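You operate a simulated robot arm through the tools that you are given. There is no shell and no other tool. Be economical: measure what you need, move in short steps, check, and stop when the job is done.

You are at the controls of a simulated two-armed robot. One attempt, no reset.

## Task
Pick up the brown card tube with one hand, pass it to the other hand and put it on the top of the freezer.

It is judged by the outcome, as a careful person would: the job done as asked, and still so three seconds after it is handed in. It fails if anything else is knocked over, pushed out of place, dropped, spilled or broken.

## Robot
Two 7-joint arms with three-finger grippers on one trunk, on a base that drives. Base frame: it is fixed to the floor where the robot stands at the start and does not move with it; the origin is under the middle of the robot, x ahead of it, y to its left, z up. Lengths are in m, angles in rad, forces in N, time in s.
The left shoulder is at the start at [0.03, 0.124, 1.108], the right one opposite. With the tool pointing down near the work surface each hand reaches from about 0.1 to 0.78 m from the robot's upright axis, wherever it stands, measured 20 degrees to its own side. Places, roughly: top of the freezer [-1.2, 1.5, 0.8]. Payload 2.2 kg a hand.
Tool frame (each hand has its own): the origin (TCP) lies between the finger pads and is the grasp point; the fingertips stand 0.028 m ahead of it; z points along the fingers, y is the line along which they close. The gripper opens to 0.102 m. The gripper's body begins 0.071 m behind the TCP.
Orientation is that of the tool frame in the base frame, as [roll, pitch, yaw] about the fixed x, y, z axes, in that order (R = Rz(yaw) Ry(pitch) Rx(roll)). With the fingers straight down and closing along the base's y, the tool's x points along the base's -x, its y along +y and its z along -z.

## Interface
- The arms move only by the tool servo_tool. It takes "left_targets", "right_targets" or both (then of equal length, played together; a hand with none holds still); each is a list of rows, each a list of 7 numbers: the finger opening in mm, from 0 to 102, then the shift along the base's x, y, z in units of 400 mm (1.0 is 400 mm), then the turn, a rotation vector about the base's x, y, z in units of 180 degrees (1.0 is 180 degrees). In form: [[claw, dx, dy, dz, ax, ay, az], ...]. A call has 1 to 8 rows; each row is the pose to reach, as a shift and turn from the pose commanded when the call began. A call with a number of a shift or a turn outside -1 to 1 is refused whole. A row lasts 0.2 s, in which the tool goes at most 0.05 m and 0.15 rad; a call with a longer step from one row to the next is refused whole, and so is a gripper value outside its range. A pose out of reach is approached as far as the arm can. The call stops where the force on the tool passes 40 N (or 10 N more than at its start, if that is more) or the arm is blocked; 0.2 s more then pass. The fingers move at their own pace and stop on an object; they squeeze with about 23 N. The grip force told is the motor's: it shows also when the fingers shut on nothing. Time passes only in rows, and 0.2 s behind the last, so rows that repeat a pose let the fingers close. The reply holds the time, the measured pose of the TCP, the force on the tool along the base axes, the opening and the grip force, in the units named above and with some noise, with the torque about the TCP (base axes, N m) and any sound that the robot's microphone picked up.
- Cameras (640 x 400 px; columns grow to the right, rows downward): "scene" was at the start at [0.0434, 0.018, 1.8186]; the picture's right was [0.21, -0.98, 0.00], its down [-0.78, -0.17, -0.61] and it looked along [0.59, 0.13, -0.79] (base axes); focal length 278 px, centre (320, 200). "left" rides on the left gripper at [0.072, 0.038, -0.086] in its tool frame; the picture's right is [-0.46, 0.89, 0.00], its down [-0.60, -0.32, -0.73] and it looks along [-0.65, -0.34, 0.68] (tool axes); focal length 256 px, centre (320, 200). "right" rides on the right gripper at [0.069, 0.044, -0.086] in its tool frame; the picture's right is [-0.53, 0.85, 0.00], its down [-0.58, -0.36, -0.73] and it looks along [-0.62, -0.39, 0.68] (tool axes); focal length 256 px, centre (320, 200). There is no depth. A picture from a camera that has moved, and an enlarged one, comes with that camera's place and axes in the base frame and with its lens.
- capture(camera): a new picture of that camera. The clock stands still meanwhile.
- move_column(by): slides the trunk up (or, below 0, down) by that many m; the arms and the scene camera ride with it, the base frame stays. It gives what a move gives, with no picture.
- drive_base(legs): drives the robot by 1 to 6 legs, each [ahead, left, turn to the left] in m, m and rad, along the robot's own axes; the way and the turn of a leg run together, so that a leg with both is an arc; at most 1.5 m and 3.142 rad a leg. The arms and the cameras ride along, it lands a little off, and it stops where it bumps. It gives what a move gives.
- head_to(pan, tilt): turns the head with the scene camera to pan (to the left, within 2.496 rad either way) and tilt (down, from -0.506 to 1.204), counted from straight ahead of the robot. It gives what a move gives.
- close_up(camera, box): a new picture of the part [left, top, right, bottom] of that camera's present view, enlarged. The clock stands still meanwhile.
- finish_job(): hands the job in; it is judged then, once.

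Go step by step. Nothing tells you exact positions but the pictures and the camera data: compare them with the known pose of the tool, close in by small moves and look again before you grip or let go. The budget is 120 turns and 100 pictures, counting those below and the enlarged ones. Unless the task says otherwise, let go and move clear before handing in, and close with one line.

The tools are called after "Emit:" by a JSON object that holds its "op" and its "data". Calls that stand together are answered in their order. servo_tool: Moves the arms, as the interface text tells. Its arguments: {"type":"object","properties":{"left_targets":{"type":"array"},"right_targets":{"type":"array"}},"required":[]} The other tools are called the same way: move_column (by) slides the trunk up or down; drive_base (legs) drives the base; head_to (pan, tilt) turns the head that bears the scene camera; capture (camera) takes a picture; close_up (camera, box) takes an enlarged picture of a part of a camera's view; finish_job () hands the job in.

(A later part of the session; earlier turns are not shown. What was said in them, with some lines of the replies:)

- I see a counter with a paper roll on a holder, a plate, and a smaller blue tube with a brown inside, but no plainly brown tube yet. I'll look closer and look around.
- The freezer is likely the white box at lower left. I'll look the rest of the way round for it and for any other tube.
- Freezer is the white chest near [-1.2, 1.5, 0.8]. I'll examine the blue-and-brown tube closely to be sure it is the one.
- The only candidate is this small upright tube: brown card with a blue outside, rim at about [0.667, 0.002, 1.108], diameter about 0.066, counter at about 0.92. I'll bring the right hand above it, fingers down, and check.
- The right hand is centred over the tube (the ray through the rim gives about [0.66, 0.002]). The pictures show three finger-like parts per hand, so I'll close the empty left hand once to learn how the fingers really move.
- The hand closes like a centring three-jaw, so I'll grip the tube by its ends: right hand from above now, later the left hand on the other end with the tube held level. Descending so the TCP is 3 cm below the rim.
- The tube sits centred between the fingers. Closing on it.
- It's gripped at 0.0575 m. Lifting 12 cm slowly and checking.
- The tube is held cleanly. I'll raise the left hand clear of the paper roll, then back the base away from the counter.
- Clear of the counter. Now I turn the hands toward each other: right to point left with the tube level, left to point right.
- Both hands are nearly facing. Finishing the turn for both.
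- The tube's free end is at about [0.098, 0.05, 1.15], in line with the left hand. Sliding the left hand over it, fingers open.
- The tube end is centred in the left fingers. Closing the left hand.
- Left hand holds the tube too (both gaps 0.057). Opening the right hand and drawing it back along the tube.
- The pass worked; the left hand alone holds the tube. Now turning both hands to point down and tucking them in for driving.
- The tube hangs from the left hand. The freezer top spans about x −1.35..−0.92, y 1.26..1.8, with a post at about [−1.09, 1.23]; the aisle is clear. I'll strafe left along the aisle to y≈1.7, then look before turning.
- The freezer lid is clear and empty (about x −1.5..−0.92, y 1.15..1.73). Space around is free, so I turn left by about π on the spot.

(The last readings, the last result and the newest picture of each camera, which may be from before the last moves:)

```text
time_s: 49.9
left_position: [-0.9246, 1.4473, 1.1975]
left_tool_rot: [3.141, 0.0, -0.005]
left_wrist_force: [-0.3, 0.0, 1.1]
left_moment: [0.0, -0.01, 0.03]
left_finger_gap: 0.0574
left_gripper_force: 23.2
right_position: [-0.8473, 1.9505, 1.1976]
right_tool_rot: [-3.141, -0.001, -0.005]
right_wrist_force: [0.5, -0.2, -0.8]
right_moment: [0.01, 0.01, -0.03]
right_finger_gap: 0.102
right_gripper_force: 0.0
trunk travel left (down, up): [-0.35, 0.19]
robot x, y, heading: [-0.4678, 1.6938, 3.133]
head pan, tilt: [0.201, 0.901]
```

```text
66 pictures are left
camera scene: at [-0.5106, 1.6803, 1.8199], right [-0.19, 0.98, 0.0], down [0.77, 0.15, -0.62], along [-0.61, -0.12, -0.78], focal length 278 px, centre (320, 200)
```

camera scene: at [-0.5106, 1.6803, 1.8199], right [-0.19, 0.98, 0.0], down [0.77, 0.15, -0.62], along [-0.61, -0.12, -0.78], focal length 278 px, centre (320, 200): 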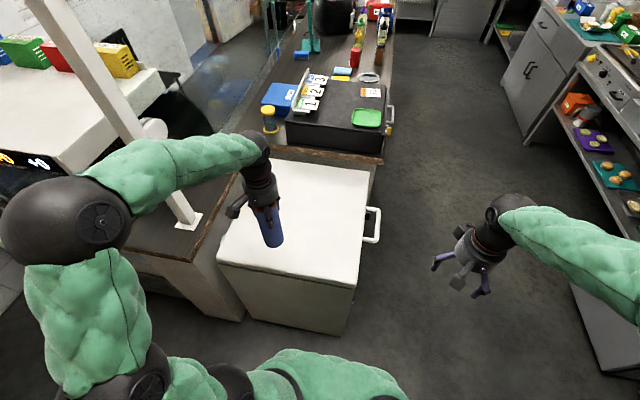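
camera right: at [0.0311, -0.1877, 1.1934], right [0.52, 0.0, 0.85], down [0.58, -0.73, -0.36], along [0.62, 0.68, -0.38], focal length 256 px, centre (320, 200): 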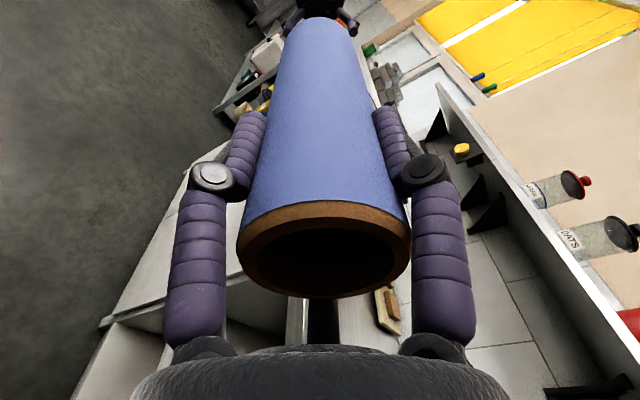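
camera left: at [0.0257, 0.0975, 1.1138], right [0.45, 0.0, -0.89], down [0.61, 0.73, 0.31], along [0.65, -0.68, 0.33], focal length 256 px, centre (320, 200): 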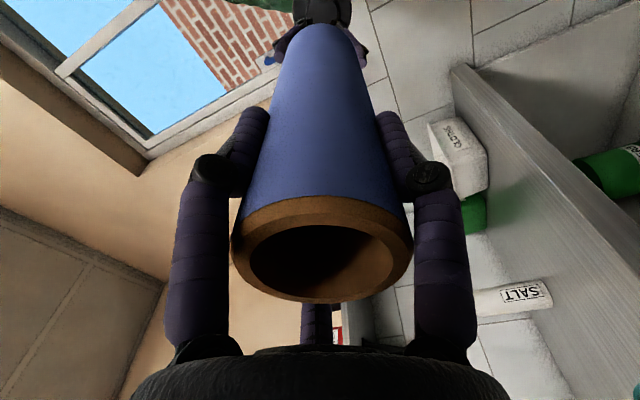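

Facing the freezer, tube over its front. I'll move it forward to about the lid's centre and lower it to a few centimetres above.

Emit:
{"op": "servo_tool", "data": {"left_targets": [[45, -0.1, 0.01, 0, 0, 0, 0], [45, -0.2, 0.02, 0, 0, 0, 0], [45, -0.3, 0.04, 0, 0, 0, 0], [45, -0.4, 0.05, 0, 0, 0, 0], [45, -0.5, 0.05, -0.04, 0, 0, 0], [45, -0.51, 0.05, -0.15, 0, 0, 0], [45, -0.51, 0.05, -0.25, 0, 0, 0], [45, -0.51, 0.05, -0.35, 0, 0, 0]]}}

Emit:
{"op": "capture", "data": {"camera": "scene"}}

Emit:
{"op": "capture", "data": {"camera": "left"}}

Emit:
{"op": "capture", "data": {"camera": "right"}}

```text
time_s: 51.7
left_position: [-1.1317, 1.4658, 1.0614]
left_tool_rot: [-3.141, 0.0, -0.006]
left_wrist_force: [0.0, -0.6, 0.0]
left_moment: [0.01, -0.03, 0.01]
left_finger_gap: 0.0573
left_gripper_force: 22.6
right_position: [-0.8503, 1.951, 1.1973]
right_tool_rot: [-3.141, -0.003, -0.004]
right_wrist_force: [0.2, -0.1, 0.2]
right_moment: [-0.01, 0.0, 0.0]
right_finger_gap: 0.102
right_gripper_force: 0.0
trunk travel left (down, up): [-0.35, 0.19]
robot x, y, heading: [-0.4628, 1.6929, 3.134]
head pan, tilt: [0.201, 0.901]
```

```text
65 pictures are left
camera scene: at [-0.5118, 1.68, 1.8198], right [-0.19, 0.98, 0.0], down [0.77, 0.15, -0.62], along [-0.61, -0.12, -0.78], focal length 278 px, centre (320, 200)
```

scene: 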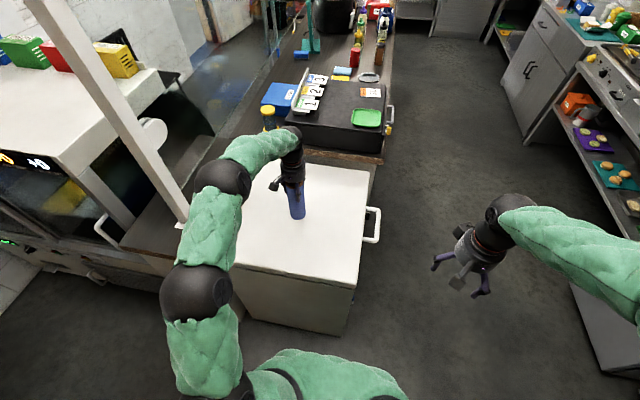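

```text
64 pictures are left
camera left: at [-1.0588, 1.4273, 1.1486], right [-0.47, -0.88, 0.0], down [-0.6, 0.32, 0.73], along [-0.65, 0.34, -0.68], focal length 256 px, centre (320, 200)
```

left: 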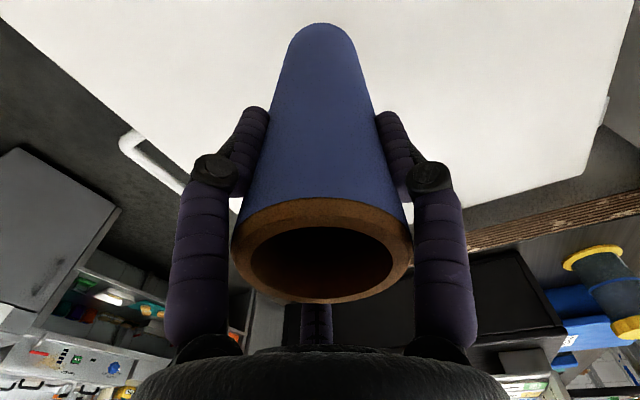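

```text
63 pictures are left
camera right: at [-0.7811, 1.9063, 1.2847], right [-0.54, -0.84, 0.0], down [-0.58, 0.37, 0.73], along [-0.62, 0.39, -0.68], focal length 256 px, centre (320, 200)
```

right: 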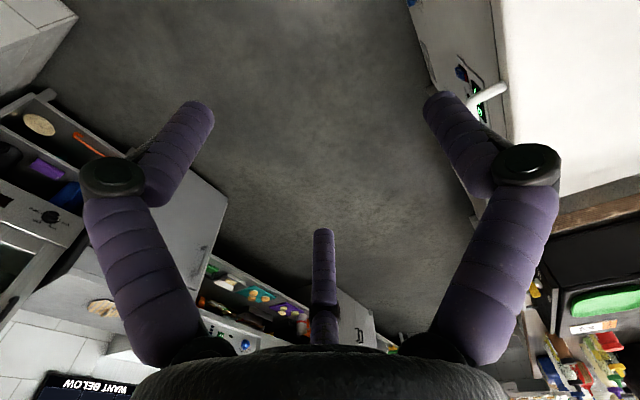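

The tube hangs well inside the lid. Lowering gently now, watching the force.

Emit:
{"op": "servo_tool", "data": {"left_targets": [[45, 0, 0, -0.08, 0, 0, 0], [45, 0, 0, -0.14, 0, 0, 0], [45, 0, 0, -0.18, 0, 0, 0]]}}

Emit:
{"op": "close_up", "data": {"camera": "scene", "box": [240, 140, 400, 240]}}

```text
time_s: 52.5
left_position: [-1.1326, 1.4669, 0.9931]
left_tool_rot: [3.14, 0.01, -0.004]
left_wrist_force: [2.2, 4.1, 34.9]
left_moment: [0.11, -0.19, -0.12]
left_finger_gap: 0.0577
left_gripper_force: 22.8
right_position: [-0.8469, 1.9519, 1.1979]
right_tool_rot: [-3.141, -0.001, -0.004]
right_wrist_force: [-1.1, -0.8, 0.0]
right_moment: [0.04, -0.06, 0.05]
right_finger_gap: 0.102
right_gripper_force: 0.1
trunk travel left (down, up): [-0.35, 0.19]
robot x, y, heading: [-0.4658, 1.6905, 3.136]
head pan, tilt: [0.201, 0.901]
```

```text
4.00 times, centred on (320, 190) of scene
camera zoom: at [-0.509, 1.682, 1.8203], right [-0.19, 0.98, 0.0], down [0.77, 0.15, -0.62], along [-0.61, -0.12, -0.78], focal length 1112 px, centre (320, 240)
```

zoom: 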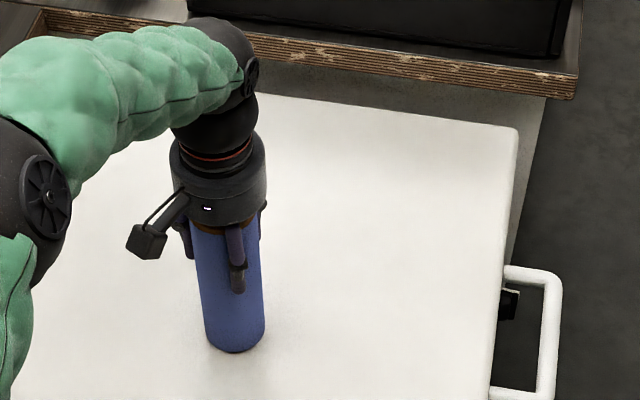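

It is standing on the lid with 35 N; easing up a few millimetres before letting go.

Emit:
{"op": "servo_tool", "data": {"left_targets": [[45, 0, 0, 0.008, 0, 0, 0], [45, 0, 0, 0.008, 0, 0, 0]]}}

```text
time_s: 53.1
left_position: [-1.131, 1.4666, 0.9932]
left_tool_rot: [3.14, 0.005, -0.004]
left_wrist_force: [-10.2, -1.3, 24.3]
left_moment: [-0.06, 0.91, 0.0]
left_finger_gap: 0.0571
left_gripper_force: 23.3
right_position: [-0.8486, 1.9516, 1.1968]
right_tool_rot: [3.14, 0.0, -0.005]
right_wrist_force: [0.3, -0.4, 0.9]
right_moment: [0.02, -0.02, 0.02]
right_finger_gap: 0.1021
right_gripper_force: 0.0
trunk travel left (down, up): [-0.35, 0.19]
robot x, y, heading: [-0.4632, 1.695, 3.139]
head pan, tilt: [0.201, 0.901]
```

Emit:
{"op": "servo_tool", "data": {"left_targets": [[45, 0, 0, 0.01, 0, 0, 0], [45, 0, 0, 0.01, 0, 0, 0]]}}

```text
time_s: 53.7
left_position: [-1.1292, 1.4673, 0.9927]
left_tool_rot: [-3.141, -0.004, -0.006]
left_wrist_force: [-3.1, -2.8, 10.5]
left_moment: [-0.25, 0.65, 0.09]
left_finger_gap: 0.0574
left_gripper_force: 23.2
right_position: [-0.8488, 1.9501, 1.1989]
right_tool_rot: [-3.14, 0.0, -0.005]
right_wrist_force: [0.3, -0.3, 0.6]
right_moment: [0.01, 0.0, 0.03]
right_finger_gap: 0.1017
right_gripper_force: 0.1
trunk travel left (down, up): [-0.35, 0.19]
robot x, y, heading: [-0.471, 1.6901, 3.136]
head pan, tilt: [0.201, 0.901]
```

Load is down to about 10 N with the tube upright. One more slight ease, then release.

Emit:
{"op": "servo_tool", "data": {"left_targets": [[45, 0, 0, 0.006, 0, 0, 0], [45, 0, 0, 0.006, 0, 0, 0]]}}

Emit:
{"op": "capture", "data": {"camera": "left"}}

```text
time_s: 54.3
left_position: [-1.1277, 1.4673, 0.9947]
left_tool_rot: [3.14, -0.003, -0.007]
left_wrist_force: [0.6, 0.4, 1.2]
left_moment: [0.01, 0.02, -0.01]
left_finger_gap: 0.0572
left_gripper_force: 22.8
right_position: [-0.8481, 1.9509, 1.1974]
right_tool_rot: [3.141, 0.0, -0.005]
right_wrist_force: [-0.7, 1.1, -0.5]
right_moment: [0.04, -0.03, -0.04]
right_finger_gap: 0.1019
right_gripper_force: 0.1
trunk travel left (down, up): [-0.35, 0.19]
robot x, y, heading: [-0.4699, 1.6949, 3.139]
head pan, tilt: [0.201, 0.901]
```

```text
61 pictures are left
camera left: at [-1.055, 1.4305, 1.0826], right [-0.47, -0.88, 0.0], down [-0.6, 0.32, 0.73], along [-0.64, 0.34, -0.68], focal length 256 px, centre (320, 200)
```

left: 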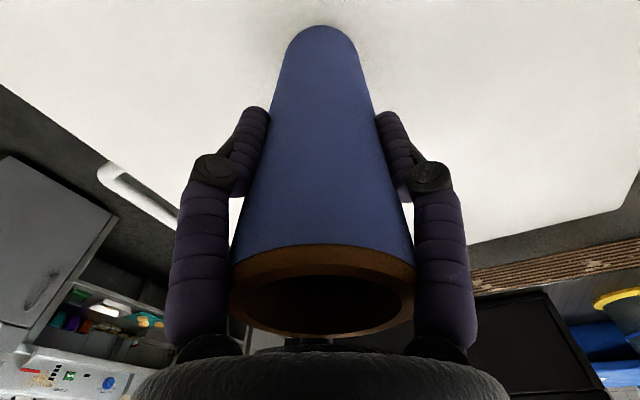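

The tube is just at the surface, unloaded. Opening slowly, then rising straight up.

Emit:
{"op": "servo_tool", "data": {"left_targets": [[56, 0, 0, -0.003, 0, 0, 0], [60, 0, 0, -0.003, 0, 0, 0], [70, 0, 0, -0.003, 0, 0, 0], [102, 0, 0, -0.003, 0, 0, 0], [102, 0, 0, -0.003, 0, 0, 0], [102, 0, 0, -0.003, 0, 0, 0]]}}

Emit:
{"op": "capture", "data": {"camera": "left"}}

```text
time_s: 55.7
left_position: [-1.1287, 1.4667, 0.9946]
left_tool_rot: [-3.141, 0.0, -0.006]
left_wrist_force: [-0.3, 0.1, -0.6]
left_moment: [-0.02, 0.0, 0.04]
left_finger_gap: 0.1023
left_gripper_force: 0.1
right_position: [-0.8498, 1.9503, 1.1978]
right_tool_rot: [3.141, 0.0, -0.005]
right_wrist_force: [-0.5, -0.2, -0.2]
right_moment: [-0.01, 0.02, 0.04]
right_finger_gap: 0.1017
right_gripper_force: 0.0
trunk travel left (down, up): [-0.35, 0.19]
robot x, y, heading: [-0.4672, 1.6912, 3.132]
head pan, tilt: [0.201, 0.901]
```

```text
60 pictures are left
camera left: at [-1.0558, 1.4298, 1.0823], right [-0.47, -0.88, 0.0], down [-0.6, 0.32, 0.73], along [-0.65, 0.34, -0.68], focal length 256 px, centre (320, 200)
```

left: 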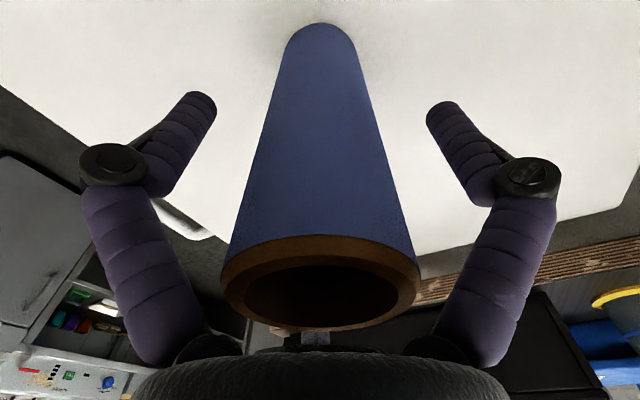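

It stands by itself. Raising the left hand straight up, clear of the rim, then back.

Emit:
{"op": "servo_tool", "data": {"left_targets": [[102, 0, 0, 0.06, 0, 0, 0], [102, 0, 0, 0.15, 0, 0, 0], [102, 0, 0, 0.25, 0, 0, 0], [102, 0, 0, 0.35, 0, 0, 0], [102, 0, 0, 0.45, 0, 0, 0], [102, 0.08, 0, 0.5, 0, 0, 0], [102, 0.18, 0, 0.5, 0, 0, 0], [102, 0.28, 0, 0.5, 0, 0, 0]]}}

Emit:
{"op": "capture", "data": {"camera": "scene"}}

Emit:
{"op": "close_up", "data": {"camera": "scene", "box": [240, 140, 400, 240]}}

```text
time_s: 57.5
left_position: [-1.0168, 1.4685, 1.1957]
left_tool_rot: [-3.141, 0.002, -0.004]
left_wrist_force: [0.8, -0.4, -0.4]
left_moment: [-0.02, 0.06, 0.0]
left_finger_gap: 0.1021
left_gripper_force: 0.0
right_position: [-0.8474, 1.9505, 1.1969]
right_tool_rot: [3.141, 0.001, -0.005]
right_wrist_force: [1.7, -0.6, 0.7]
right_moment: [-0.01, 0.05, 0.0]
right_finger_gap: 0.1018
right_gripper_force: 0.1
trunk travel left (down, up): [-0.35, 0.19]
robot x, y, heading: [-0.4695, 1.6957, 3.137]
head pan, tilt: [0.201, 0.901]
```

```text
59 pictures are left
camera scene: at [-0.5085, 1.6806, 1.8199], right [-0.19, 0.98, 0.0], down [0.77, 0.15, -0.62], along [-0.61, -0.12, -0.78], focal length 278 px, centre (320, 200)
```

scene: 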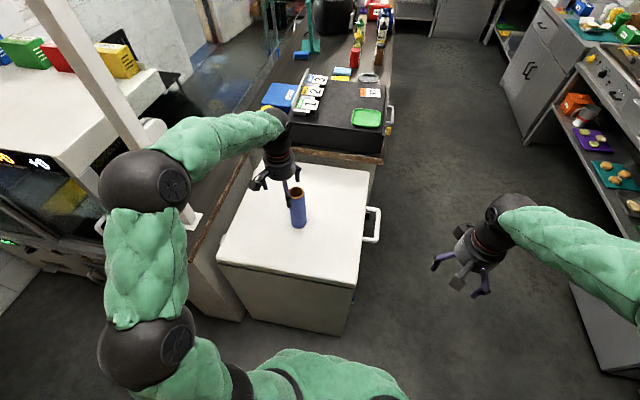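

```text
4.00 times, centred on (320, 190) of scene
camera zoom: at [-0.5085, 1.6806, 1.8199], right [-0.19, 0.98, 0.0], down [0.77, 0.15, -0.62], along [-0.61, -0.12, -0.78], focal length 1112 px, centre (320, 240)
```

zoom: 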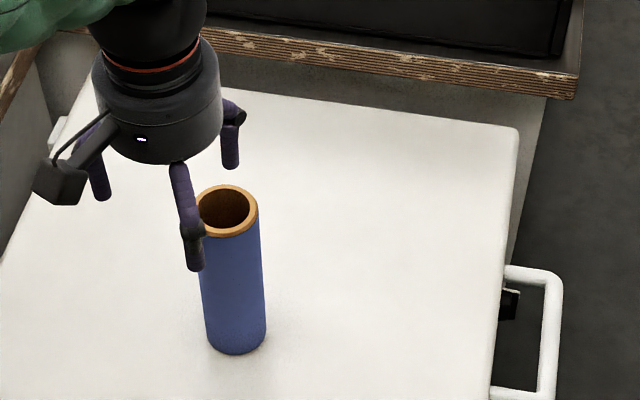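

The tube stands upright in the middle of the freezer top and both hands are clear. Handing in.

Emit:
{"op": "finish_job", "data": {}}

```text
The job is handed in.
```

The card tube was picked up with the right hand, passed to the left, and is now standing upright on the freezer top; nothing else appeared disturbed. It is brown card with a blue outside, and was the only loose tube I saw, so I took it to be the one you meant.
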